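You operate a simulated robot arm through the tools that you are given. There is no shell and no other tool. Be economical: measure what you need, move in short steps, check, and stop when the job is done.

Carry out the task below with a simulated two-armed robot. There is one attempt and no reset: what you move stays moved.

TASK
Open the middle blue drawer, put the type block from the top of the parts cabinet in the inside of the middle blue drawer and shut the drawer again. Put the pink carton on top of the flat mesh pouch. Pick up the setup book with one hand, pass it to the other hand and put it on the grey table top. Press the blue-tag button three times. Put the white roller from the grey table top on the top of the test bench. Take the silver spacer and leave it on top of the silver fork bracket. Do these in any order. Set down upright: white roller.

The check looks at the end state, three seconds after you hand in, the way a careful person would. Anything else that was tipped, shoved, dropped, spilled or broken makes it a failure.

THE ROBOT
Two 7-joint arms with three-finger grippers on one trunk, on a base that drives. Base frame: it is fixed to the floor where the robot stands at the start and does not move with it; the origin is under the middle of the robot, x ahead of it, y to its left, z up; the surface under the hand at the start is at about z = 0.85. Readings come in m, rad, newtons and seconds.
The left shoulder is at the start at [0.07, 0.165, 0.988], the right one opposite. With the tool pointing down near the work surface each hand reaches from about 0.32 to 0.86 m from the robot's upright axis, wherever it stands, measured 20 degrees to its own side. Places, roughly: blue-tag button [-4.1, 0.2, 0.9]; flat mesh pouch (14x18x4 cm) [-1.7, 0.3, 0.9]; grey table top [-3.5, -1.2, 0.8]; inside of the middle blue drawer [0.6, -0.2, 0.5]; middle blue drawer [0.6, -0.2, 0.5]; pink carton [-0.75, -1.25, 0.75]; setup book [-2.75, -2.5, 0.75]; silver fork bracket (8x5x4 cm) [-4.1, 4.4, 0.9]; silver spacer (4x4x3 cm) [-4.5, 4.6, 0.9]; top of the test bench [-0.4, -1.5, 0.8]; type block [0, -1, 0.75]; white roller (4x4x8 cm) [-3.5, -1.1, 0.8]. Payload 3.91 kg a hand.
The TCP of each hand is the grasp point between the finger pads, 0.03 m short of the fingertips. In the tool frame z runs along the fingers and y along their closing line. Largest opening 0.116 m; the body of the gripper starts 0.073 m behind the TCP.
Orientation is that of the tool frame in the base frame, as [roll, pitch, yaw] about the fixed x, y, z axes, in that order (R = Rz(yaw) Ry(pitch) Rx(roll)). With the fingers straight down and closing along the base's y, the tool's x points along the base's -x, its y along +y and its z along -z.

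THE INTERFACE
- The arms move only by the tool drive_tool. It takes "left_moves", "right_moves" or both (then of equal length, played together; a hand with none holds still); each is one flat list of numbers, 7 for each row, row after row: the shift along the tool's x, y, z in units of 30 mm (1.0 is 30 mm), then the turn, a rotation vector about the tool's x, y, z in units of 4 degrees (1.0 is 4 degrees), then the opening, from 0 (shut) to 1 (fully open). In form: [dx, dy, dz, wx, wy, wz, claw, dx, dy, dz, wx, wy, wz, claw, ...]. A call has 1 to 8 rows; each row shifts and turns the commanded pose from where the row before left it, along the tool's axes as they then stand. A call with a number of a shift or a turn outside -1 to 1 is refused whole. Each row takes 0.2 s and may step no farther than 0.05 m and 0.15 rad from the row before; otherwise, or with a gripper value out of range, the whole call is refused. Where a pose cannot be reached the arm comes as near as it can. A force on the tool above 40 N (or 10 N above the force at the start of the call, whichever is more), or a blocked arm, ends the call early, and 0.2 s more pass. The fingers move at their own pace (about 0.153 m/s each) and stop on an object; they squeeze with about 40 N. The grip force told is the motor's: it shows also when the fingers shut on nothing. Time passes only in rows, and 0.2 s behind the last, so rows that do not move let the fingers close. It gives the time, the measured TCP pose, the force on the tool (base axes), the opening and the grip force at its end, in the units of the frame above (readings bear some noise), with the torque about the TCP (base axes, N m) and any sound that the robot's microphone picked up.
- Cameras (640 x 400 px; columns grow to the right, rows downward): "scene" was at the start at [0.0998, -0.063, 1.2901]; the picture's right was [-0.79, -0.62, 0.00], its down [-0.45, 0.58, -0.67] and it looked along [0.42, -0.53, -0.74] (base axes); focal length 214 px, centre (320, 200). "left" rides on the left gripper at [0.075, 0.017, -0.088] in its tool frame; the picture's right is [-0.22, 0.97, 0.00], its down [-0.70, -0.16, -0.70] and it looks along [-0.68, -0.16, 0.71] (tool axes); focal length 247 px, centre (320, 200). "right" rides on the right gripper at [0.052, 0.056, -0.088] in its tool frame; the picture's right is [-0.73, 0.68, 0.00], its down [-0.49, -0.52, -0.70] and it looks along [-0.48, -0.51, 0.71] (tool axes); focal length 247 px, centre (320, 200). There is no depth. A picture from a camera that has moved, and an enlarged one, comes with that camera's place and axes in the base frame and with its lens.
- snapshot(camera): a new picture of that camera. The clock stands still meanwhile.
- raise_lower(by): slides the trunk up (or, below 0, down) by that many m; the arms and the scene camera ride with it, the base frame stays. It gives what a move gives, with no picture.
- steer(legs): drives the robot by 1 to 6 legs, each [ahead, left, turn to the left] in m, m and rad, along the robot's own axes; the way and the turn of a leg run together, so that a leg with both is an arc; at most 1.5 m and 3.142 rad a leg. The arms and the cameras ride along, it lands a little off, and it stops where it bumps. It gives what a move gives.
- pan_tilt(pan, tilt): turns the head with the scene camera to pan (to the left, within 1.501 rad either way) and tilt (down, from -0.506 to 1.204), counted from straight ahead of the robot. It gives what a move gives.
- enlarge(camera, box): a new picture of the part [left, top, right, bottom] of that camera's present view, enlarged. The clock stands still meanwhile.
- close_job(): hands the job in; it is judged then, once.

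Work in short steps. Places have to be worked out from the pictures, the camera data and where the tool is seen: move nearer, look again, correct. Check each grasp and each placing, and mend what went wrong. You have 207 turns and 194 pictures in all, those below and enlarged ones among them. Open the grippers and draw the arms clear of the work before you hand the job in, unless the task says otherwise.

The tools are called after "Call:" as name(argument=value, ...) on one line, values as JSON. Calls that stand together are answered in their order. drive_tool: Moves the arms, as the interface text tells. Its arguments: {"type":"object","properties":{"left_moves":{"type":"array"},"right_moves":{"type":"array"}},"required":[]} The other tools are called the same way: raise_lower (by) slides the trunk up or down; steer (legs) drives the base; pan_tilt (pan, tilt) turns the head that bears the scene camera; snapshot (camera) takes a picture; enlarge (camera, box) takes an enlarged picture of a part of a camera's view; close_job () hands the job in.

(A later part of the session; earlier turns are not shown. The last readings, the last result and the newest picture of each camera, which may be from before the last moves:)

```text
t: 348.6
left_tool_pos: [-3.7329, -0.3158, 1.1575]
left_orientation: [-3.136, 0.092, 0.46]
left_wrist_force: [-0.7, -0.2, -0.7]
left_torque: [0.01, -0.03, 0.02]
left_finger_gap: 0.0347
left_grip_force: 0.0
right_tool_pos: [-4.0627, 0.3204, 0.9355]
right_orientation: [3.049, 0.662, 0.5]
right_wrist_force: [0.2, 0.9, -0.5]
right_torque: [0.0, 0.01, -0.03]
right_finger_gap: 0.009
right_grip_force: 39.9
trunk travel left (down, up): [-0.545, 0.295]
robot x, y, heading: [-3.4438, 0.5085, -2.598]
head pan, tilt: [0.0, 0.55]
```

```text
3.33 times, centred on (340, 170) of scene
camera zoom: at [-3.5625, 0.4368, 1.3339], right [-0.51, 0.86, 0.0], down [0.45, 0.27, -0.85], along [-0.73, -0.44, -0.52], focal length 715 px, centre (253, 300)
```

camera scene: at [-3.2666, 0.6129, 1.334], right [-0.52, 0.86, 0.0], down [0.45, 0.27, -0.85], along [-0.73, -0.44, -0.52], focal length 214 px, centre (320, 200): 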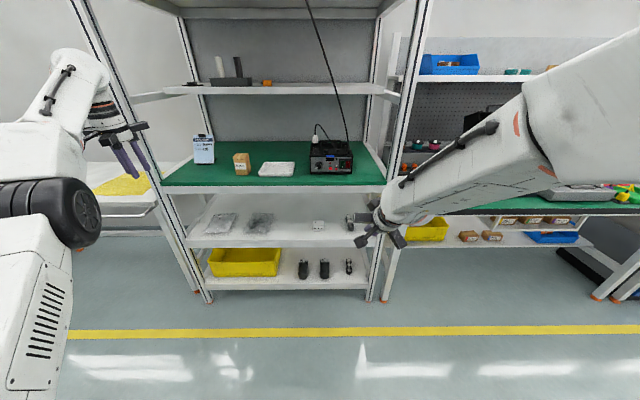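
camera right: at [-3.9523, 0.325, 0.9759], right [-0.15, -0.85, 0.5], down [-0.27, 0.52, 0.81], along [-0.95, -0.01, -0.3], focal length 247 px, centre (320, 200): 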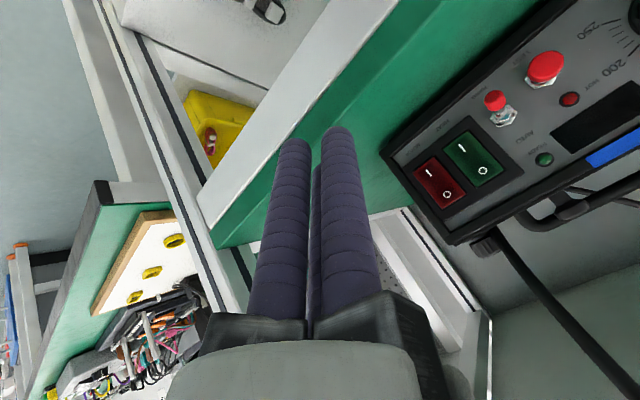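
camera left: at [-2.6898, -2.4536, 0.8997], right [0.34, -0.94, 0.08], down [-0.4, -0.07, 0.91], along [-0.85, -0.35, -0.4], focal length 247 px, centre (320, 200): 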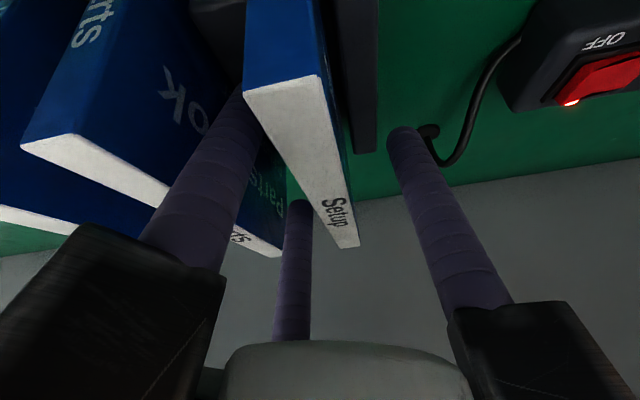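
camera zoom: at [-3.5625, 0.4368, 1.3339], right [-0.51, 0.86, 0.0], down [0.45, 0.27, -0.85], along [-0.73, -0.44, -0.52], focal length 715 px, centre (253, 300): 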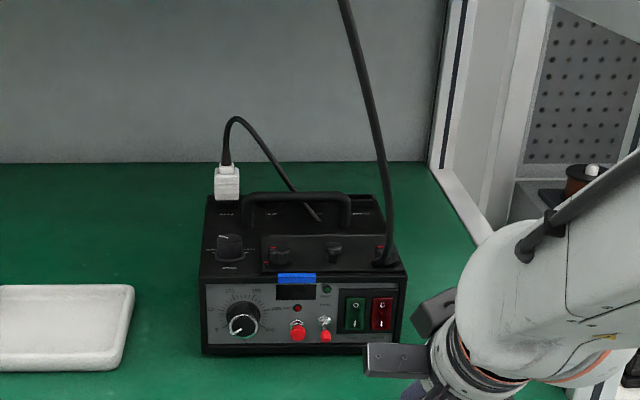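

Button triangulated at (-4.087,0.172,0.938). Move the fingertip to 5 cm in front of it.

Call:
drive_tool(right_moves=[-0.08, 0.81, 0.06, 0, 0, 0, 0, -0.08, 0.81, 0.06, 0, 0, 0, 0, -0.08, 0.81, 0.06, 0, 0, 0, 0, -0.08, 0.81, 0.06, 0, 0, 0, 0, -0.08, 0.81, 0.06, 0, 0, 0, 0])

Call:
snapshot(camera="right")

Call:
enlarge(camera="scene", box=[280, 140, 400, 230])

```text
t: 349.8
left_tool_pos: [-3.733, -0.3146, 1.157]
left_orientation: [-3.134, 0.091, 0.459]
left_wrist_force: [0.8, 0.3, -0.7]
left_torque: [0.02, 0.02, 0.01]
left_finger_gap: 0.0347
left_grip_force: 0.0
right_tool_pos: [-4.012, 0.212, 0.9382]
right_orientation: [3.027, 0.644, 0.478]
right_wrist_force: [0.0, 0.4, 0.4]
right_torque: [0.01, 0.02, 0.0]
right_finger_gap: 0.0089
right_grip_force: 40.4
trunk travel left (down, up): [-0.545, 0.295]
robot x, y, heading: [-3.443, 0.5116, -2.601]
head pan, tilt: [0.0, 0.55]
```

```text
46 pictures are left
camera right: at [-3.9041, 0.2168, 0.9815], right [-0.17, -0.85, 0.5], down [-0.28, 0.53, 0.8], along [-0.94, -0.01, -0.33], focal length 247 px, centre (320, 200)
```

right: 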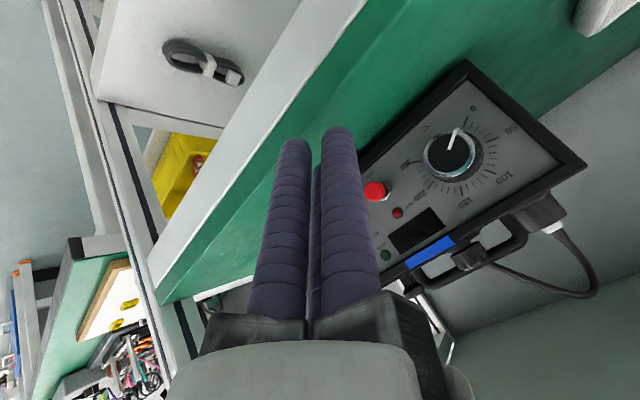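

```text
4.44 times, centred on (340, 185) of scene
camera zoom: at [-3.558, 0.4323, 1.329], right [-0.57, 0.82, 0.0], down [0.47, 0.32, -0.82], along [-0.68, -0.47, -0.57], focal length 953 px, centre (231, 267)
```

zoom: 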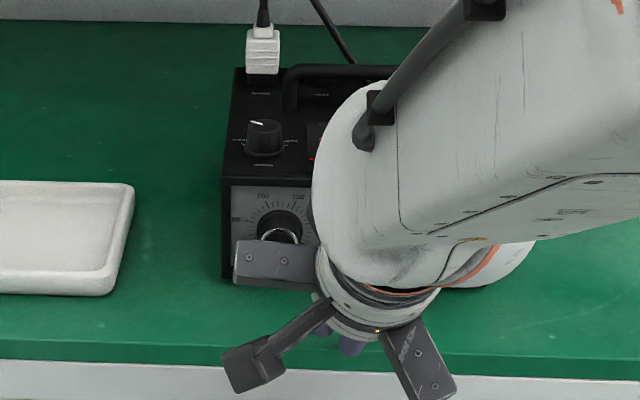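

Button confirmed at (-4.087,0.173,0.936). Approach to ~1 cm in front.

Call:
drive_tool(right_moves=[-0.4, 0.02, 0.25, 0, 0, 0, 0, -0.4, 0.02, 0.25, 0, 0, 0, 0, -0.3, 0.02, 0.2, 0, 0, 0, 0])

Call:
snapshot(camera="right")

```text
t: 350.6
left_tool_pos: [-3.7309, -0.3148, 1.1563]
left_orientation: [-3.137, 0.092, 0.459]
left_wrist_force: [0.2, -0.5, 0.0]
left_torque: [0.0, 0.03, -0.01]
left_finger_gap: 0.0346
left_grip_force: 0.1
right_tool_pos: [-4.0452, 0.1865, 0.958]
right_orientation: [3.025, 0.669, 0.481]
right_wrist_force: [0.7, 0.1, -0.5]
right_torque: [-0.01, 0.02, 0.02]
right_finger_gap: 0.0089
right_grip_force: 39.6
trunk travel left (down, up): [-0.545, 0.295]
robot x, y, heading: [-3.4423, 0.5065, -2.607]
head pan, tilt: [0.0, 0.55]
```

```text
44 pictures are left
camera right: at [-3.9352, 0.1932, 0.9982], right [-0.15, -0.84, 0.52], down [-0.27, 0.54, 0.8], along [-0.95, -0.02, -0.31], focal length 247 px, centre (320, 200)
```

right: 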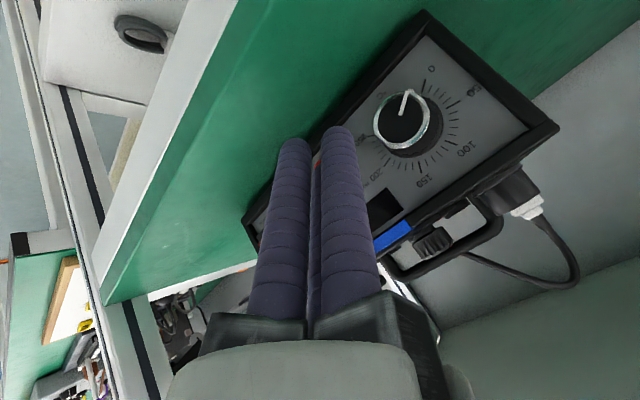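

Hand came out 15 mm high; lower by that amount before pressing.

Call:
drive_tool(right_moves=[0.16, -0.07, 0.2, 0, 0, 0, 0, 0.15, -0.07, 0.2, 0, 0, 0, 0])

Call:
snapshot(camera="right")

```text
t: 351.2
left_tool_pos: [-3.7303, -0.3159, 1.1572]
left_orientation: [-3.136, 0.091, 0.461]
left_wrist_force: [0.2, 0.1, -0.1]
left_torque: [-0.02, 0.01, 0.01]
left_finger_gap: 0.0349
left_grip_force: 0.0
right_tool_pos: [-4.0483, 0.1888, 0.9424]
right_orientation: [3.028, 0.671, 0.482]
right_wrist_force: [0.1, -0.1, -0.5]
right_torque: [-0.01, 0.01, -0.01]
right_finger_gap: 0.009
right_grip_force: 40.1
trunk travel left (down, up): [-0.545, 0.295]
robot x, y, heading: [-3.4419, 0.5117, -2.603]
head pan, tilt: [0.0, 0.55]
```

```text
43 pictures are left
camera right: at [-3.9372, 0.196, 0.9827], right [-0.15, -0.84, 0.52], down [-0.27, 0.54, 0.8], along [-0.95, -0.01, -0.31], focal length 247 px, centre (320, 200)
```

right: 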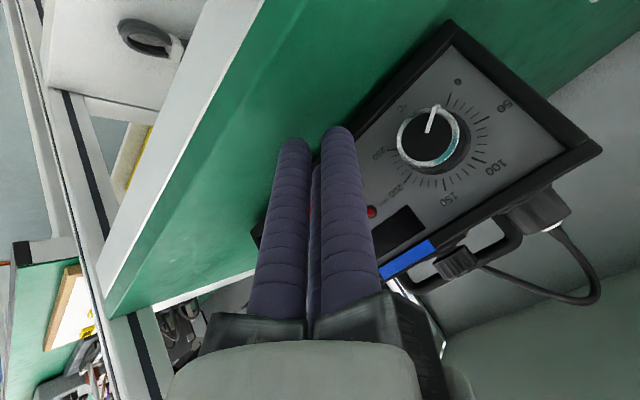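

Fingertip is aligned ~8 mm before the button. Press forward in small steps.

Call:
drive_tool(right_moves=[-0.16, 0, 0.12, 0, 0, 0, 0, -0.11, 0, 0.08, 0, 0, 0, 0])

```text
t: 351.8
left_tool_pos: [-3.7304, -0.314, 1.1587]
left_orientation: [-3.136, 0.093, 0.46]
left_wrist_force: [0.7, -0.4, 0.4]
left_torque: [0.0, 0.03, 0.03]
left_finger_gap: 0.0347
left_grip_force: 0.1
right_tool_pos: [-4.0538, 0.1852, 0.9433]
right_orientation: [3.025, 0.67, 0.483]
right_wrist_force: [8.3, 2.1, 1.8]
right_torque: [-0.02, -0.03, 0.02]
right_finger_gap: 0.009
right_grip_force: 40.3
trunk travel left (down, up): [-0.545, 0.295]
robot x, y, heading: [-3.444, 0.5104, -2.603]
head pan, tilt: [0.0, 0.55]
heard: click
```

A click was heard — press one. Retract ~15 mm to let it release.

Call:
drive_tool(right_moves=[0.2, 0, -0.15, 0, 0, 0, 0, 0.2, 0, -0.15, 0, 0, 0, 0, 0, 0, 0, 0, 0, 0, 0])

Call:
drive_tool(right_moves=[-0.2, 0, 0.15, 0, 0, 0, 0, -0.2, 0, 0.15, 0, 0, 0, 0])

```text
t: 352.6
left_tool_pos: [-3.7314, -0.316, 1.1568]
left_orientation: [-3.138, 0.094, 0.461]
left_wrist_force: [0.3, -0.5, -0.3]
left_torque: [0.02, -0.01, 0.0]
left_finger_gap: 0.0347
left_grip_force: 0.0
right_tool_pos: [-4.0439, 0.1931, 0.9339]
right_orientation: [3.033, 0.658, 0.483]
right_wrist_force: [0.1, 0.5, 0.4]
right_torque: [0.05, -0.01, 0.01]
right_finger_gap: 0.0089
right_grip_force: 40.3
trunk travel left (down, up): [-0.545, 0.295]
robot x, y, heading: [-3.4403, 0.5089, -2.602]
head pan, tilt: [0.0, 0.55]
```

```text
t: 353.2
left_tool_pos: [-3.731, -0.3155, 1.1572]
left_orientation: [-3.136, 0.091, 0.461]
left_wrist_force: [-0.7, -0.1, -0.5]
left_torque: [0.01, -0.02, -0.01]
left_finger_gap: 0.0349
left_grip_force: 0.1
right_tool_pos: [-4.0537, 0.1829, 0.9405]
right_orientation: [3.029, 0.668, 0.488]
right_wrist_force: [6.5, 1.0, -2.0]
right_torque: [0.01, -0.08, 0.06]
right_finger_gap: 0.0089
right_grip_force: 39.7
trunk travel left (down, up): [-0.545, 0.295]
robot x, y, heading: [-3.4442, 0.5072, -2.608]
head pan, tilt: [0.0, 0.55]
heard: click
```

Second click. Retract and press a third time.

Call:
drive_tool(right_moves=[0.2, 0, -0.15, 0, 0, 0, 0, 0.2, 0, -0.15, 0, 0, 0, 0, 0, 0, 0, 0, 0, 0, 0])

Call:
drive_tool(right_moves=[-0.2, 0, 0.15, 0, 0, 0, 0, -0.2, 0, 0.15, 0, 0, 0, 0])

```text
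t: 354.0
left_tool_pos: [-3.7314, -0.3154, 1.1572]
left_orientation: [-3.136, 0.093, 0.458]
left_wrist_force: [-0.1, 0.0, -0.6]
left_torque: [-0.01, 0.02, 0.0]
left_finger_gap: 0.0351
left_grip_force: 0.0
right_tool_pos: [-4.0429, 0.1937, 0.9325]
right_orientation: [3.038, 0.659, 0.487]
right_wrist_force: [0.2, -0.3, -0.3]
right_torque: [0.02, 0.02, 0.02]
right_finger_gap: 0.0093
right_grip_force: 39.9
trunk travel left (down, up): [-0.545, 0.295]
robot x, y, heading: [-3.4434, 0.5089, -2.605]
head pan, tilt: [0.0, 0.55]
```

```text
t: 354.6
left_tool_pos: [-3.7306, -0.3143, 1.1562]
left_orientation: [-3.133, 0.093, 0.461]
left_wrist_force: [-0.3, 0.3, 0.9]
left_torque: [-0.01, -0.01, 0.01]
left_finger_gap: 0.0348
left_grip_force: 0.1
right_tool_pos: [-4.0527, 0.182, 0.9384]
right_orientation: [3.033, 0.667, 0.488]
right_wrist_force: [6.9, 0.2, -1.0]
right_torque: [0.0, -0.14, 0.08]
right_finger_gap: 0.0092
right_grip_force: 40.4
trunk travel left (down, up): [-0.545, 0.295]
robot x, y, heading: [-3.4379, 0.51, -2.6]
head pan, tilt: [0.0, 0.55]
heard: click
```

Three presses done (three clicks). Back away, restore the right hand to vertical, and drive down the aisle toward the spacer.

Call:
steer(legs=[[-0.4, 0, 0]])

Call:
drive_tool(right_moves=[0, 0, -1, 0, 1, 0, 0.6, 0, 0, -1, 0, 1, 0, 0.6, 0, 0, -1, 0, 1, 0, 0.6, 0, 0, -1, 0, 1, 0, 0.6, 0, 0, -1, 0, 1, 0, 0.6, 0, 0, -1, -0.5, 1, 0, 0.6, 0, 0, 0, -0.5, 1, 0, 0.6, 0, 0, 0, -0.5, 1, 0, 0.6])

Call:
drive_tool(right_moves=[0, 0, 0, 0, 1, 0, 0.6, 0, 0, 0, 0, 0.5, 0, 0.6])

Call:
steer(legs=[[0, 0, -1.565], [1.5, 0, 0], [1.5, 0, 0]])

Call:
pan_tilt(pan=-0.6, tilt=0.5)

Call:
snapshot(camera="scene")

```text
t: 357.1
left_tool_pos: [-3.3905, -0.1102, 1.1574]
left_orientation: [-3.135, 0.092, 0.459]
left_wrist_force: [1.4, 0.8, -0.5]
left_torque: [0.0, 0.01, -0.01]
left_finger_gap: 0.0347
left_grip_force: 0.1
right_tool_pos: [-3.7154, 0.3921, 0.9354]
right_orientation: [3.033, 0.664, 0.48]
right_wrist_force: [0.4, 0.1, 0.0]
right_torque: [-0.01, -0.01, -0.04]
right_finger_gap: 0.0091
right_grip_force: 39.8
trunk travel left (down, up): [-0.545, 0.295]
robot x, y, heading: [-3.1022, 0.7135, -2.605]
head pan, tilt: [0.0, 0.55]
```

```text
t: 358.9
left_tool_pos: [-3.3929, -0.1104, 1.1564]
left_orientation: [-3.136, 0.09, 0.458]
left_wrist_force: [0.1, -0.3, -0.3]
left_torque: [0.01, -0.04, -0.01]
left_finger_gap: 0.0352
left_grip_force: 0.0
right_tool_pos: [-3.6527, 0.4475, 1.0913]
right_orientation: [2.953, 0.105, 0.551]
right_wrist_force: [0.2, -0.7, 0.3]
right_torque: [0.0, 0.0, 0.01]
right_finger_gap: 0.0693
right_grip_force: 0.1
trunk travel left (down, up): [-0.545, 0.295]
robot x, y, heading: [-3.0987, 0.7152, -2.605]
head pan, tilt: [0.0, 0.55]
```

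```text
t: 359.5
left_tool_pos: [-3.3928, -0.1104, 1.1558]
left_orientation: [-3.137, 0.092, 0.456]
left_wrist_force: [0.5, -0.5, 1.1]
left_torque: [0.01, 0.06, 0.0]
left_finger_gap: 0.0349
left_grip_force: 0.0
right_tool_pos: [-3.6512, 0.4471, 1.0922]
right_orientation: [2.955, 0.003, 0.571]
right_wrist_force: [0.3, -0.1, 0.2]
right_torque: [0.01, 0.01, 0.03]
right_finger_gap: 0.0693
right_grip_force: 0.1
trunk travel left (down, up): [-0.545, 0.295]
robot x, y, heading: [-3.0976, 0.7137, -2.604]
head pan, tilt: [0.0, 0.55]
```

```text
t: 377.8
left_tool_pos: [-5.4846, 3.5653, 1.1574]
left_orientation: [-3.136, 0.094, -1.113]
left_wrist_force: [-0.2, -0.4, -0.4]
left_torque: [0.02, -0.03, -0.01]
left_finger_gap: 0.0348
left_grip_force: 0.0
right_tool_pos: [-4.9285, 3.8262, 1.0927]
right_orientation: [2.955, 0.004, -1.0]
right_wrist_force: [0.2, 0.0, 0.8]
right_torque: [0.01, -0.01, -0.02]
right_finger_gap: 0.0699
right_grip_force: 0.2
trunk travel left (down, up): [-0.545, 0.295]
robot x, y, heading: [-4.6589, 3.2761, 2.112]
head pan, tilt: [0.0, 0.55]
```

```text
t: 378.8
left_tool_pos: [-5.4841, 3.5653, 1.1565]
left_orientation: [-3.136, 0.094, -1.111]
left_wrist_force: [0.4, 0.2, 0.2]
left_torque: [0.03, 0.02, 0.02]
left_finger_gap: 0.0346
left_grip_force: 0.0
right_tool_pos: [-4.9289, 3.8261, 1.0921]
right_orientation: [2.955, 0.003, -1.002]
right_wrist_force: [1.2, -0.1, 0.1]
right_torque: [0.0, 0.03, 0.0]
right_finger_gap: 0.0695
right_grip_force: 0.1
trunk travel left (down, up): [-0.545, 0.295]
robot x, y, heading: [-4.6596, 3.2791, 2.106]
head pan, tilt: [-0.6, 0.499]
```

```text
42 pictures are left
camera scene: at [-4.6798, 3.4096, 1.3385], right [1.0, -0.06, 0.0], down [-0.03, -0.48, -0.88], along [0.05, 0.88, -0.48], focal length 214 px, centre (320, 200)
```

scene: 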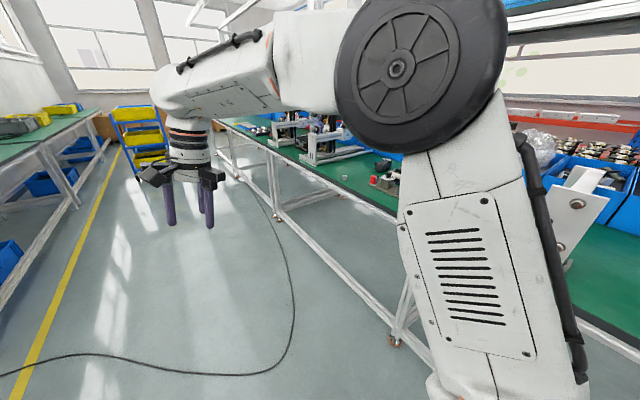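

Zoom near the expected spacer location.

Call:
enlarge(camera="scene", box=[260, 100, 420, 220])

```text
3.33 times, centred on (340, 160) of scene
camera zoom: at [-4.6798, 3.4096, 1.3385], right [1.0, -0.06, 0.0], down [-0.03, -0.48, -0.88], along [0.05, 0.88, -0.48], focal length 715 px, centre (253, 333)
```

zoom: 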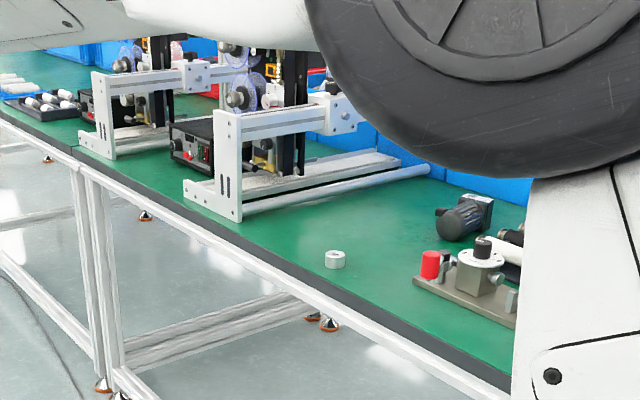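

Spacer at about (-4.47,4.55). A cable lies on the floor ahead, so I'll stop short (F≈-5.78) and turn right to face the table, using the left hand.

Call:
steer(legs=[[0.53, 0, 0], [0, 0, -1.555]])

Call:
pan_tilt(pan=0.3, tilt=0.6)

Call:
snapshot(camera="scene")

```text
t: 385.7
left_tool_pos: [-4.6445, 4.555, 1.1572]
left_orientation: [-3.136, 0.093, -2.682]
left_wrist_force: [0.9, -1.0, -0.1]
left_torque: [0.02, -0.01, -0.02]
left_finger_gap: 0.0349
left_grip_force: 0.0
right_tool_pos: [-4.3819, 3.9998, 1.0925]
right_orientation: [2.956, 0.003, -2.57]
right_wrist_force: [0.1, 0.1, -0.2]
right_torque: [0.02, -0.01, 0.01]
right_finger_gap: 0.0693
right_grip_force: 0.1
trunk travel left (down, up): [-0.545, 0.295]
robot x, y, heading: [-4.9322, 3.7304, 0.535]
head pan, tilt: [-0.6, 0.499]
```

```text
t: 386.9
left_tool_pos: [-4.6442, 4.5557, 1.1572]
left_orientation: [-3.137, 0.091, -2.681]
left_wrist_force: [-0.8, 0.3, -0.5]
left_torque: [-0.05, 0.0, 0.01]
left_finger_gap: 0.0349
left_grip_force: 0.1
right_tool_pos: [-4.382, 3.9994, 1.0921]
right_orientation: [2.955, 0.006, -2.57]
right_wrist_force: [0.5, 0.7, 0.7]
right_torque: [-0.01, -0.01, -0.01]
right_finger_gap: 0.0693
right_grip_force: 0.0
trunk travel left (down, up): [-0.545, 0.295]
robot x, y, heading: [-4.9303, 3.7304, 0.54]
head pan, tilt: [0.3, 0.6]
```

```text
40 pictures are left
camera scene: at [-4.829, 3.8223, 1.3294], right [0.74, -0.67, 0.0], down [-0.38, -0.42, -0.82], along [0.55, 0.61, -0.57], focal length 214 px, centre (320, 200)
```

scene: 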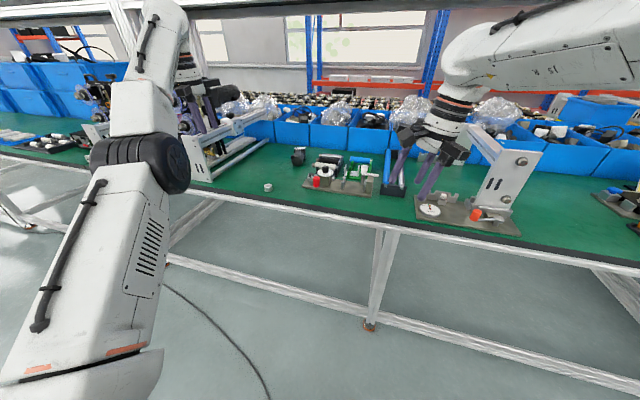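

Zoom at the work area to find the spacer and the fork bracket.

Call:
enlarge(camera="scene", box=[240, 130, 420, 240])

```text
3.56 times, centred on (330, 185) of scene
camera zoom: at [-4.829, 3.8223, 1.3294], right [0.74, -0.67, 0.0], down [-0.38, -0.42, -0.82], along [0.55, 0.61, -0.57], focal length 763 px, centre (284, 253)
```

zoom: 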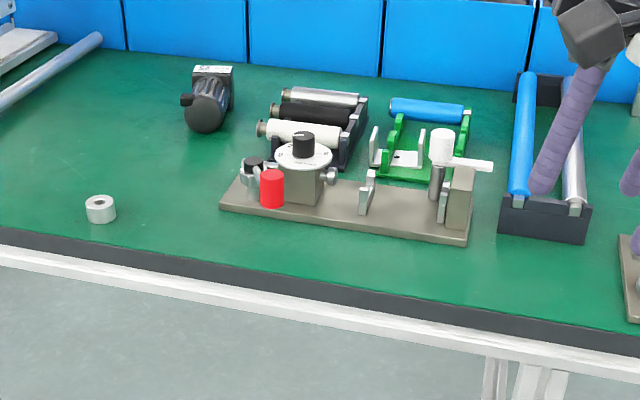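

The silver fork bracket is the small silver U-shape at zoom (398,150). Zoom closer on it and on the spacer.

Call:
enlarge(camera="scene", box=[332, 156, 380, 186])

```text
13.33 times, centred on (356, 171) of scene
camera zoom: at [-4.829, 3.8223, 1.3294], right [0.74, -0.67, 0.0], down [-0.38, -0.42, -0.82], along [0.55, 0.61, -0.57], focal length 2860 px, centre (-160, 587)
```

zoom: 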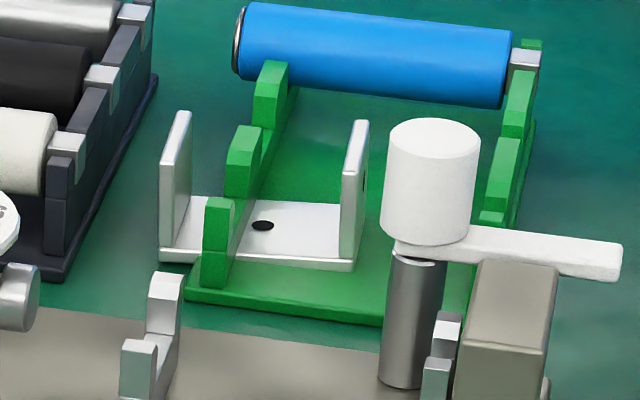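

Spacer triangulated at (-4.4745,4.5385), top≈0.878. Straighten the left hand, shift it right 0.10, then drive forward 0.28.

Call:
drive_tool(left_moves=[0, -0.9, 0, 0, 0.7, -0.6, 0.6, 0, -0.9, 0, 0, 0.6, -0.55, 0.6, 0, -0.9, 0, 0, 0, 0, 0.6, 0, -0.7, 0, 0, 0, 0, 0.6])

Call:
steer(legs=[[0.28, 0, 0]])

Call:
snapshot(camera="left")

Call:
snapshot(camera="scene")

```text
t: 387.9
left_tool_pos: [-4.5885, 4.4761, 1.158]
left_orientation: [-3.133, -0.002, -2.601]
left_wrist_force: [0.0, -0.4, -0.6]
left_torque: [0.01, 0.04, 0.0]
left_finger_gap: 0.0699
left_grip_force: 0.1
left hand out of reach, approached as far as the arm can: row 1, 2
right_tool_pos: [-4.3815, 3.9991, 1.092]
right_orientation: [2.955, 0.0, -2.568]
right_wrist_force: [0.4, -0.4, -0.1]
right_torque: [0.0, 0.04, 0.01]
right_finger_gap: 0.0696
right_grip_force: 0.0
trunk travel left (down, up): [-0.545, 0.295]
robot x, y, heading: [-4.9297, 3.7317, 0.539]
head pan, tilt: [0.3, 0.6]
```

```text
t: 389.9
left_tool_pos: [-4.3501, 4.618, 1.1591]
left_orientation: [-3.131, 0.0, -2.601]
left_wrist_force: [0.4, 0.0, 0.5]
left_torque: [0.01, -0.02, 0.06]
left_finger_gap: 0.0695
left_grip_force: 0.1
right_tool_pos: [-4.1425, 4.1438, 1.0925]
right_orientation: [2.955, 0.003, -2.569]
right_wrist_force: [-0.6, 0.1, 0.3]
right_torque: [0.0, 0.02, -0.02]
right_finger_gap: 0.0698
right_grip_force: 0.1
trunk travel left (down, up): [-0.545, 0.295]
robot x, y, heading: [-4.693, 3.8743, 0.546]
head pan, tilt: [0.3, 0.6]
```

```text
37 pictures are left
camera left: at [-4.4235, 4.5968, 1.2482], right [-0.31, 0.95, -0.01], down [0.68, 0.23, 0.7], along [0.67, 0.21, -0.71], focal length 247 px, centre (320, 200)
```

left: 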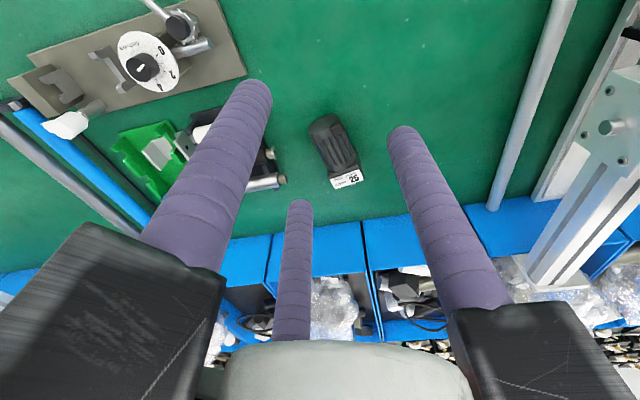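

```text
36 pictures are left
camera scene: at [-4.5889, 3.9661, 1.3294], right [0.74, -0.67, 0.0], down [-0.38, -0.42, -0.82], along [0.55, 0.61, -0.57], focal length 214 px, centre (320, 200)
```

scene: 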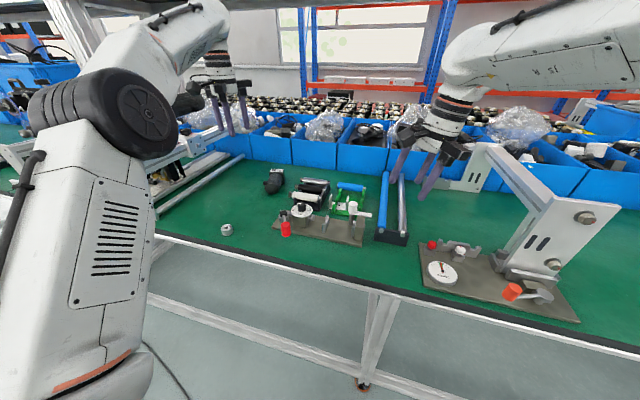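

Move left hand back 0.148 over the spacer and descend to about z 1.0; check.

Call:
drive_tool(left_moves=[0.98, 0, 0, 0, 0, 0, 0.6, 0.98, 0, 0, 0, 0, 0, 0.6, 0.98, 0, 0.5, 0, 0, 0, 0.6, 0.98, 0, 0.9, 0, 0, 0, 0.6, 0.98, 0, 0.9, 0, 0, 0, 0.6, 0, 0, 1, 0, 0, 0, 0.6, 0, 0, 1, 0, 0, 0, 0.6, 0, 0, 1, 0, 0, 0, 0.6])

Call:
snapshot(camera="left")

```text
t: 391.7
left_tool_pos: [-4.4754, 4.5436, 1.0005]
left_orientation: [-3.132, -0.001, -2.602]
left_wrist_force: [-0.8, -0.2, 0.5]
left_torque: [0.01, 0.05, 0.02]
left_finger_gap: 0.0699
left_grip_force: 0.2
right_tool_pos: [-4.1425, 4.1438, 1.0921]
right_orientation: [2.955, 0.003, -2.571]
right_wrist_force: [-0.4, -0.4, -0.5]
right_torque: [-0.01, 0.01, 0.0]
right_finger_gap: 0.0699
right_grip_force: 0.1
trunk travel left (down, up): [-0.545, 0.295]
robot x, y, heading: [-4.6963, 3.8752, 0.543]
head pan, tilt: [0.3, 0.6]
```

```text
35 pictures are left
camera left: at [-4.5488, 4.5199, 1.0885], right [-0.31, 0.95, -0.01], down [0.68, 0.23, 0.7], along [0.67, 0.21, -0.71], focal length 247 px, centre (320, 200)
```

left: 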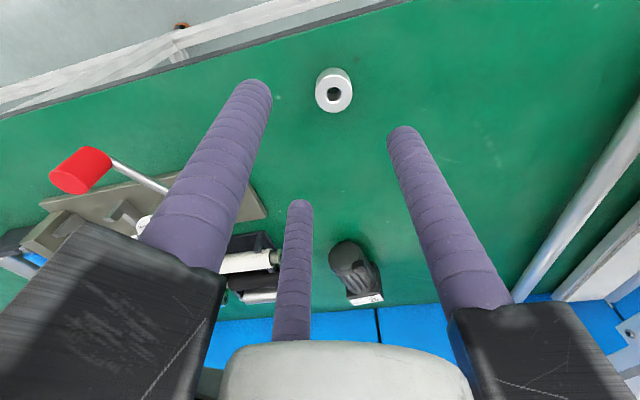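

Correct by ~1 cm left and descend to z 0.93.

Call:
drive_tool(left_moves=[-0.25, 0.28, 0.4, 0, 0, 0, 0.6, 0, 0, 1, 0, 0, 0, 0.6, 0, 0, 1, 0, 0, 0, 0.6])

Call:
snapshot(camera="left")

```text
t: 392.5
left_tool_pos: [-4.4745, 4.5545, 0.9281]
left_orientation: [-3.134, -0.001, -2.6]
left_wrist_force: [0.1, 0.2, 0.6]
left_torque: [-0.02, -0.01, 0.01]
left_finger_gap: 0.0697
left_grip_force: 0.0
right_tool_pos: [-4.1424, 4.1436, 1.0917]
right_orientation: [2.955, 0.003, -2.57]
right_wrist_force: [-0.1, 0.1, -0.1]
right_torque: [0.01, 0.03, 0.0]
right_finger_gap: 0.0695
right_grip_force: 0.0
trunk travel left (down, up): [-0.545, 0.295]
robot x, y, heading: [-4.6869, 3.8745, 0.541]
head pan, tilt: [0.3, 0.6]
```

```text
34 pictures are left
camera left: at [-4.5463, 4.5314, 1.0159], right [-0.31, 0.95, -0.01], down [0.68, 0.23, 0.7], along [0.67, 0.21, -0.71], focal length 247 px, centre (320, 200)
```

left: 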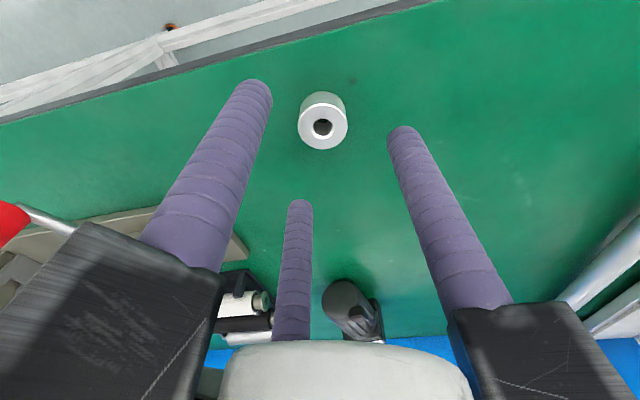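

Centred within 2 mm. Descend 30 mm (gripping only the top ~1 cm) and close.

Call:
drive_tool(left_moves=[0, 0, 0.5, 0, 0, 0, 0.6, 0, 0, 0.5, 0, 0, 0, 0.6, 0, 0, 0, 0, 0, 0, 0, 0, 0, 0, 0, 0, 0, 0, 0, 0, 0, 0, 0, 0, 0])

Call:
snapshot(camera="left")

```text
t: 393.7
left_tool_pos: [-4.474, 4.5527, 0.8983]
left_orientation: [-3.133, 0.0, -2.601]
left_wrist_force: [0.1, 0.6, -0.1]
left_torque: [-0.02, 0.01, -0.02]
left_finger_gap: 0.0091
left_grip_force: 39.8
right_tool_pos: [-4.1427, 4.1437, 1.0913]
right_orientation: [2.955, 0.003, -2.568]
right_wrist_force: [-0.2, 0.0, -0.4]
right_torque: [-0.06, 0.01, 0.0]
right_finger_gap: 0.0694
right_grip_force: 0.0
trunk travel left (down, up): [-0.545, 0.295]
robot x, y, heading: [-4.6892, 3.8728, 0.539]
head pan, tilt: [0.3, 0.6]
```

```text
33 pictures are left
camera left: at [-4.5466, 4.5302, 0.987], right [-0.31, 0.95, -0.01], down [0.68, 0.23, 0.7], along [0.67, 0.21, -0.71], focal length 247 px, centre (320, 200)
```

left: 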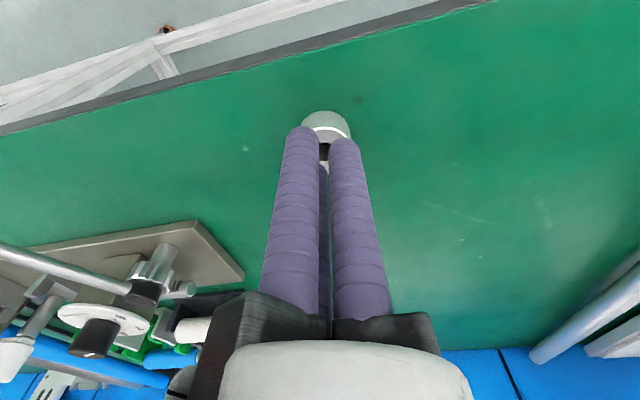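

Fingers closed just above it; the top is nearer 0.861. Reopen, descend 18 mm more, and close.

Call:
drive_tool(left_moves=[0, 0, -0.2, 0, 0, 0, 0.6, 0, 0, 0, 0, 0, 0, 0.6, 0, 0, 0, 0, 0, 0, 0.6, 0, 0, 0.4, 0, 0, 0, 0.6, 0, 0, 0.4, 0, 0, 0, 0.6, 0, 0, 0, 0, 0, 0, 0, 0, 0, 0, 0, 0, 0, 0, 0, 0, 0, 0, 0, 0, 0])

Call:
snapshot(camera="left")

```text
t: 395.5
left_tool_pos: [-4.4733, 4.5521, 0.8806]
left_orientation: [-3.133, 0.0, -2.6]
left_wrist_force: [0.1, 0.1, -0.6]
left_torque: [-0.02, -0.04, -0.05]
left_finger_gap: 0.0319
left_grip_force: 40.3
right_tool_pos: [-4.1427, 4.1439, 1.0933]
right_orientation: [2.955, 0.004, -2.569]
right_wrist_force: [0.7, 0.7, -0.9]
right_torque: [0.02, -0.03, 0.0]
right_finger_gap: 0.0694
right_grip_force: 0.0
trunk travel left (down, up): [-0.545, 0.295]
robot x, y, heading: [-4.6933, 3.8737, 0.535]
head pan, tilt: [0.3, 0.6]
```

```text
32 pictures are left
camera left: at [-4.5462, 4.5304, 0.9688], right [-0.31, 0.95, -0.01], down [0.68, 0.23, 0.7], along [0.67, 0.21, -0.71], focal length 247 px, centre (320, 200)
```

left: 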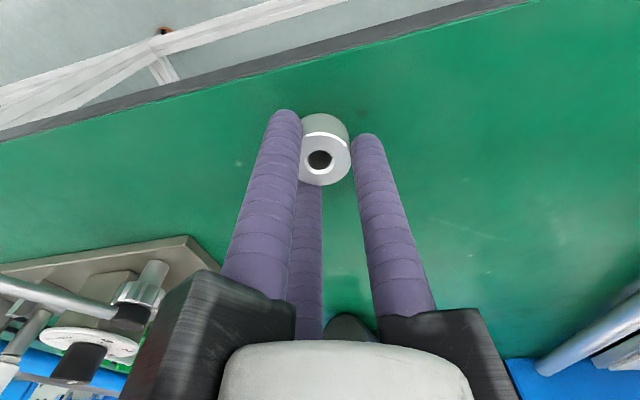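

Gripped (gap 0.032). Lift to z≈1.05 and check the hold.

Call:
drive_tool(left_moves=[0, 0, -0.5, 0, 0, 0, 0, 0, 0, -1, 0, 0, 0, 0, 0, 0, -1, 0, 0, 0, 0, 0, 0, -1, 0, 0, 0, 0, 0, 0, -1, 0, 0, 0, 0, 0, 0, -1, 0, 0, 0, 0])

Call:
snapshot(camera="left")

```text
t: 396.9
left_tool_pos: [-4.4731, 4.5535, 1.0466]
left_orientation: [-3.134, 0.003, -2.601]
left_wrist_force: [-0.1, 0.0, -1.2]
left_torque: [0.0, -0.03, 0.02]
left_finger_gap: 0.0323
left_grip_force: 39.4
right_tool_pos: [-4.1428, 4.1436, 1.0925]
right_orientation: [2.955, 0.005, -2.569]
right_wrist_force: [-0.7, -0.9, 0.6]
right_torque: [-0.01, 0.04, 0.0]
right_finger_gap: 0.0693
right_grip_force: 0.0
trunk travel left (down, up): [-0.545, 0.295]
robot x, y, heading: [-4.6938, 3.8724, 0.537]
head pan, tilt: [0.3, 0.6]
```

```text
31 pictures are left
camera left: at [-4.5468, 4.5313, 1.1345], right [-0.31, 0.95, -0.01], down [0.68, 0.23, 0.7], along [0.67, 0.21, -0.71], focal length 247 px, centre (320, 200)
```

left: 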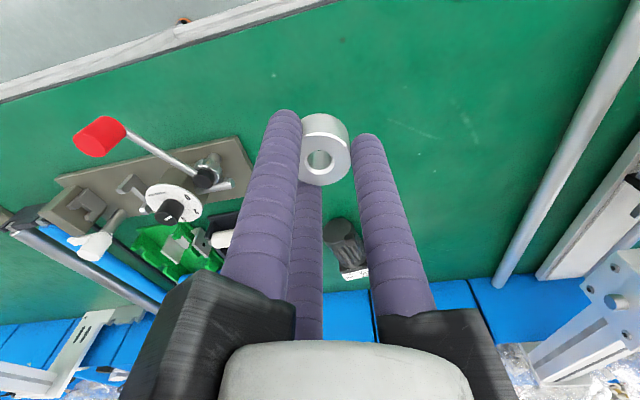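

Spacer held by its top 7 mm. Move the right hand out of the way and carry the spacer above the bracket.

Call:
drive_tool(left_moves=[-0.4, -1, -0.2, 0, 0, 0, 0, -0.4, -1, -0.2, 0, 0, 0, 0, -0.5, -1, 0, 0, 0, 0, 0, -0.7, -1, 0, 0, 0, 0, 0, -0.9, -1, 0, 0, 0, 0, 0, -0.9, -1, 0, 0, 0, 0, 0, -0.9, -1, 0, 0, 0, 0, 0, -0.9, -1, 0, 0, 0, 0, 0], right_moves=[0.8, -1, 0, 0, 0, 0, 0.6, 0.8, -1, 0, 0, 0, 0, 0.6, 0.5, -1, 0, 0, 0, 0, 0.6, 0, -1, 0, 0, 0, 0, 0.6, 0, -0.5, 0, 0, 0, 0, 0.6, 0, 0, 0, 0, 0, 0, 0.6, 0, 0, 0, 0, 0, 0, 0.6, 0, 0, 0, 0, 0, 0, 0.6])

Call:
drive_tool(left_moves=[-0.6, -0.95, 0, 0, 0, 0, 0, -0.6, -0.95, 0, 0, 0, 0, 0, 0, -0.9, 0, 0, 0, 0, 0])

Call:
snapshot(camera="left")

```text
t: 398.7
left_tool_pos: [-4.2041, 4.435, 1.0594]
left_orientation: [-3.134, 0.0, -2.601]
left_wrist_force: [-0.3, 0.2, -1.1]
left_torque: [-0.01, 0.0, 0.0]
left_finger_gap: 0.0319
left_grip_force: 39.3
right_tool_pos: [-4.1229, 3.9987, 1.0653]
right_orientation: [2.952, 0.001, -2.568]
right_wrist_force: [0.2, -0.5, -0.1]
right_torque: [0.03, 0.01, 0.0]
right_finger_gap: 0.0698
right_grip_force: 0.1
trunk travel left (down, up): [-0.545, 0.295]
robot x, y, heading: [-4.6946, 3.8754, 0.54]
head pan, tilt: [0.3, 0.6]
```

```text
t: 399.5
left_tool_pos: [-4.1337, 4.3791, 1.0627]
left_orientation: [-3.134, 0.001, -2.601]
left_wrist_force: [0.2, -0.6, -0.7]
left_torque: [0.01, -0.03, 0.01]
left_finger_gap: 0.0322
left_grip_force: 39.3
right_tool_pos: [-4.1237, 3.9982, 1.066]
right_orientation: [2.952, 0.006, -2.568]
right_wrist_force: [0.1, 0.3, 0.2]
right_torque: [0.04, -0.03, 0.02]
right_finger_gap: 0.0696
right_grip_force: 0.1
trunk travel left (down, up): [-0.545, 0.295]
robot x, y, heading: [-4.6881, 3.8736, 0.54]
head pan, tilt: [0.3, 0.6]
```

```text
30 pictures are left
camera left: at [-4.2059, 4.3576, 1.1494], right [-0.31, 0.95, -0.01], down [0.68, 0.23, 0.7], along [0.67, 0.21, -0.71], focal length 247 px, centre (320, 200)
```

left: 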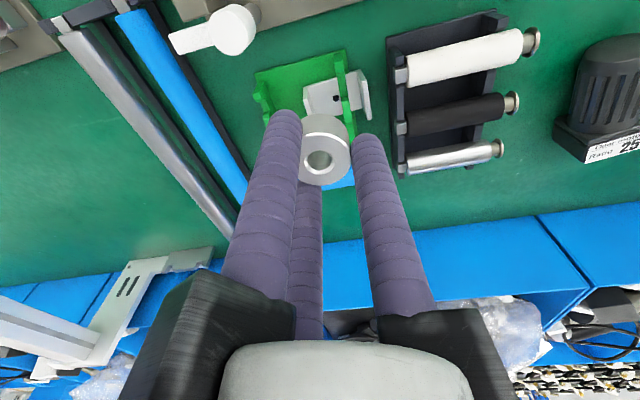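

Enlarge to see the silver bracket geometry.

Call:
enlarge(camera="left", box=[240, 30, 400, 190])

```text
2.50 times, centred on (320, 110) of left
camera zoom: at [-4.2059, 4.3576, 1.1494], right [-0.31, 0.95, -0.01], down [0.68, 0.23, 0.7], along [0.67, 0.21, -0.71], focal length 617 px, centre (320, 425)
```

zoom: 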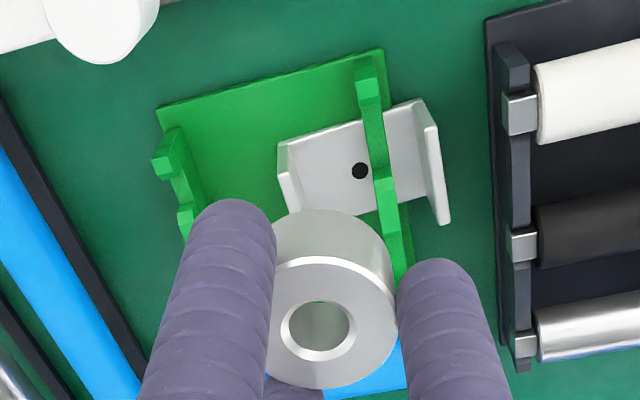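

The geometry is crowded; get a close view from the scene camera too.

Call:
enlarge(camera="scene", box=[330, 170, 386, 220])

```text
8.00 times, centred on (358, 195) of scene
camera zoom: at [-4.5893, 3.9646, 1.3296], right [0.74, -0.67, 0.0], down [-0.38, -0.42, -0.83], along [0.55, 0.62, -0.56], focal length 1716 px, centre (16, 240)
```

zoom: 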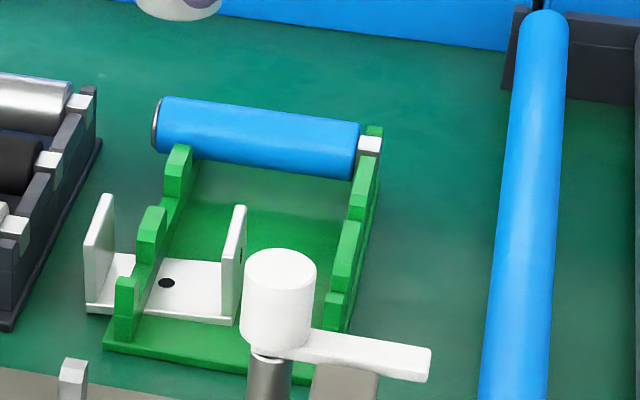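

Bracket base centre (hole) at (-4.104,4.406,0.868), plates rising to ~0.904. Centre the spacer above it and descend to TCP 0.96.

Call:
drive_tool(left_moves=[-0.66, 0.13, 0, 0, 0, 0, 0, -0.66, 0.14, 0, 0, 0, 0, 0, 0, 0, 1, 0, 0, 0, 0, 0, 0, 1, 0, 0, 0, 0, 0, 0, 1, 0, 0, 0, 0, 0, 0, 0.4, 0, 0, 0, 0])

Call:
enlarge(camera="scene", box=[330, 160, 394, 220])

Call:
enlarge(camera="left", box=[240, 30, 400, 190])

```text
t: 400.9
left_tool_pos: [-4.1084, 4.4108, 0.9561]
left_orientation: [-3.131, 0.002, -2.602]
left_wrist_force: [0.5, 0.3, -1.5]
left_torque: [-0.01, 0.01, -0.04]
left_finger_gap: 0.0321
left_grip_force: 40.2
left hand out of reach, approached as far as the arm can: row 2
right_tool_pos: [-4.1237, 3.9986, 1.0668]
right_orientation: [2.954, 0.004, -2.568]
right_wrist_force: [-0.3, 0.3, 0.3]
right_torque: [-0.01, -0.01, -0.03]
right_finger_gap: 0.0695
right_grip_force: 0.1
trunk travel left (down, up): [-0.545, 0.295]
robot x, y, heading: [-4.6919, 3.8727, 0.539]
head pan, tilt: [0.3, 0.6]
```

```text
6.67 times, centred on (362, 190) of scene
camera zoom: at [-4.5889, 3.9659, 1.3294], right [0.74, -0.67, 0.0], down [-0.38, -0.42, -0.82], along [0.55, 0.61, -0.57], focal length 1430 px, centre (40, 267)
```

zoom: 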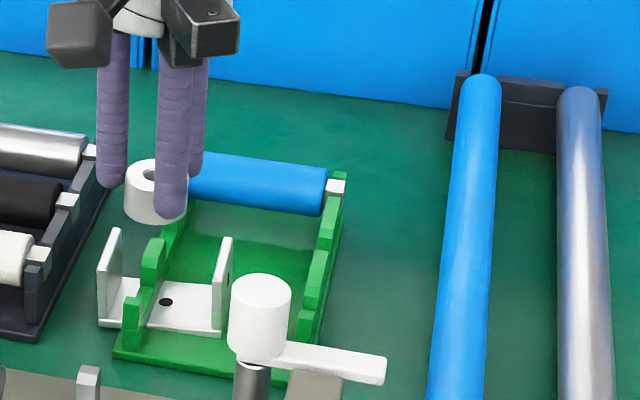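

```text
2.50 times, centred on (320, 110) of left
camera zoom: at [-4.181, 4.3898, 1.0449], right [-0.31, 0.95, -0.01], down [0.68, 0.23, 0.7], along [0.67, 0.21, -0.71], focal length 617 px, centre (320, 425)
```

zoom: 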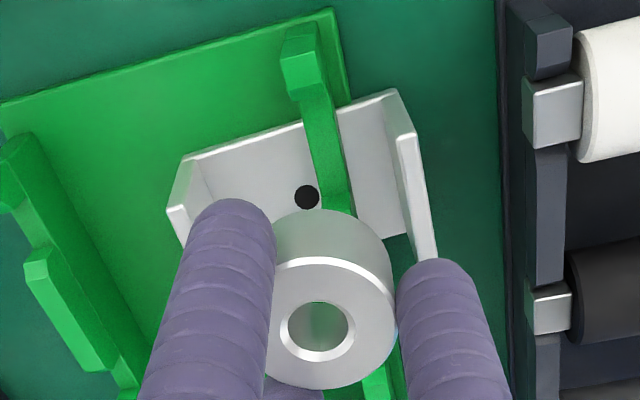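

Pocket between the bracket's inner plate and the cradle wall is ~39 mm wide; shift 16 mm right to centre the spacer in it and re-check.

Call:
drive_tool(left_moves=[0, -0.26, 0, 0, 0, 0, 0, -0.02, -0.26, 0, 0, 0, 0, 0])

Call:
enlarge(camera="left", box=[240, 30, 400, 190])

Call:
enlarge(camera="scene", box=[330, 160, 394, 220])

```text
t: 401.5
left_tool_pos: [-4.0982, 4.3984, 0.9571]
left_orientation: [-3.132, 0.0, -2.602]
left_wrist_force: [-0.2, 0.6, 0.1]
left_torque: [0.03, -0.02, 0.04]
left_finger_gap: 0.0322
left_grip_force: 40.3
right_tool_pos: [-4.1241, 3.9978, 1.0673]
right_orientation: [2.954, 0.003, -2.569]
right_wrist_force: [0.5, 0.2, 0.2]
right_torque: [0.01, 0.01, 0.01]
right_finger_gap: 0.0697
right_grip_force: 0.0
trunk travel left (down, up): [-0.545, 0.295]
robot x, y, heading: [-4.6898, 3.8737, 0.543]
head pan, tilt: [0.3, 0.6]
```

```text
2.50 times, centred on (320, 110) of left
camera zoom: at [-4.1719, 4.3765, 1.045], right [-0.31, 0.95, -0.01], down [0.68, 0.23, 0.7], along [0.67, 0.21, -0.71], focal length 617 px, centre (320, 425)
```

zoom: 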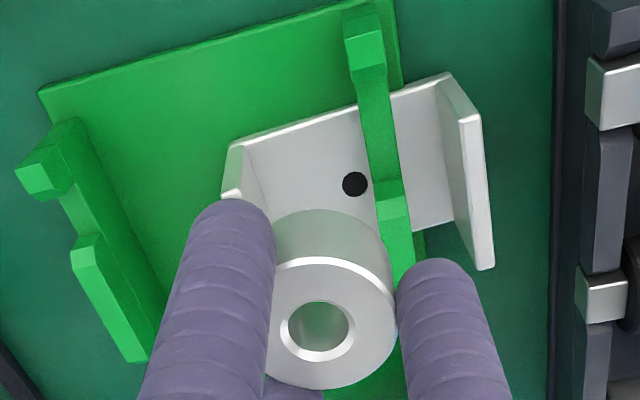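

```text
6.67 times, centred on (362, 190) of scene
camera zoom: at [-4.5888, 3.966, 1.3294], right [0.74, -0.67, 0.0], down [-0.38, -0.42, -0.82], along [0.55, 0.61, -0.57], focal length 1430 px, centre (40, 267)
```

zoom: 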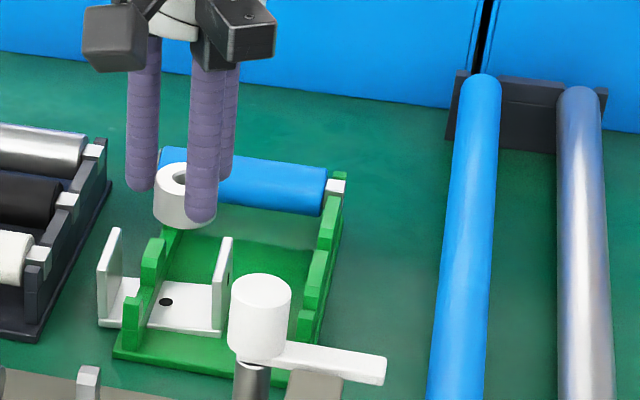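

Good centring (shift another 2 mm right). Descend slowly to TCP 0.940 watching for contact.

Call:
drive_tool(left_moves=[0, -0.07, 0.2, 0, 0, 0, 0, 0, 0, 0.2, 0, 0, 0, 0, 0, 0, 0.15, 0, 0, 0, 0])

Call:
enlarge(camera="scene", box=[330, 160, 394, 220])

```text
t: 402.3
left_tool_pos: [-4.0979, 4.3964, 0.9386]
left_orientation: [-3.132, 0.001, -2.6]
left_wrist_force: [0.4, -0.1, -0.2]
left_torque: [0.06, 0.01, -0.01]
left_finger_gap: 0.032
left_grip_force: 40.3
right_tool_pos: [-4.1238, 3.9985, 1.066]
right_orientation: [2.954, 0.003, -2.57]
right_wrist_force: [0.3, 1.3, -0.3]
right_torque: [-0.02, -0.03, -0.01]
right_finger_gap: 0.0696
right_grip_force: 0.0
trunk travel left (down, up): [-0.545, 0.295]
robot x, y, heading: [-4.6948, 3.8733, 0.537]
head pan, tilt: [0.3, 0.6]
```

```text
6.67 times, centred on (362, 190) of scene
camera zoom: at [-4.5889, 3.9659, 1.3294], right [0.74, -0.67, 0.0], down [-0.38, -0.42, -0.82], along [0.55, 0.61, -0.57], focal length 1430 px, centre (40, 267)
```

zoom: 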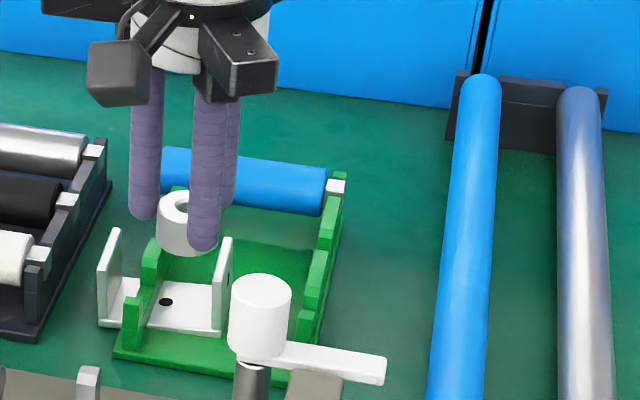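

Re-triangulating gives base z≈0.853 (plates ≈0.888), so lower further: descend to TCP 0.924 and check.

Call:
drive_tool(left_moves=[-0.1, -0.03, 0.25, 0, 0, 0, 0, 0, 0, 0.25, 0, 0, 0, 0])

Call:
enlarge(camera="left", box=[240, 30, 400, 190])

Call:
enlarge(camera="scene", box=[338, 175, 386, 220])

```text
t: 402.9
left_tool_pos: [-4.0952, 4.3973, 0.9245]
left_orientation: [-3.13, -0.001, -2.599]
left_wrist_force: [0.1, 0.8, 0.2]
left_torque: [0.02, 0.01, 0.02]
left_finger_gap: 0.032
left_grip_force: 40.4
right_tool_pos: [-4.1237, 3.9973, 1.0665]
right_orientation: [2.955, 0.004, -2.57]
right_wrist_force: [0.4, -0.1, -0.1]
right_torque: [0.01, 0.0, 0.01]
right_finger_gap: 0.0696
right_grip_force: 0.1
trunk travel left (down, up): [-0.545, 0.295]
robot x, y, heading: [-4.6932, 3.8725, 0.538]
head pan, tilt: [0.3, 0.6]
```

```text
2.50 times, centred on (320, 110) of left
camera zoom: at [-4.1682, 4.3748, 1.0135], right [-0.31, 0.95, -0.01], down [0.68, 0.23, 0.7], along [0.67, 0.21, -0.71], focal length 617 px, centre (320, 425)
```

zoom: 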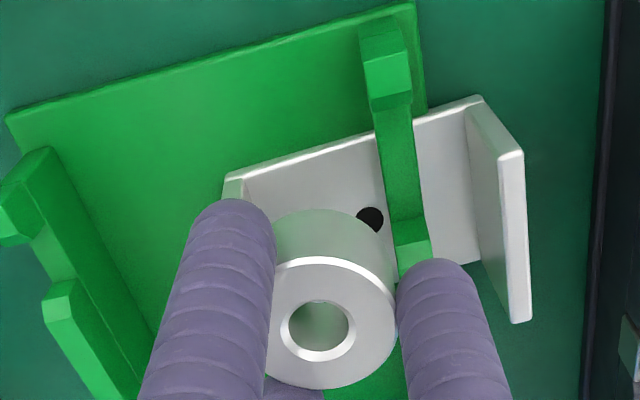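

```text
8.89 times, centred on (362, 198) of scene
camera zoom: at [-4.5891, 3.9659, 1.3294], right [0.74, -0.67, 0.0], down [-0.38, -0.42, -0.82], along [0.55, 0.61, -0.57], focal length 1906 px, centre (-53, 222)
```

zoom: 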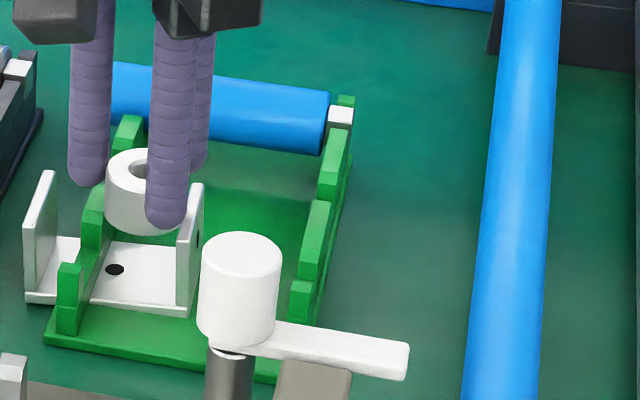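

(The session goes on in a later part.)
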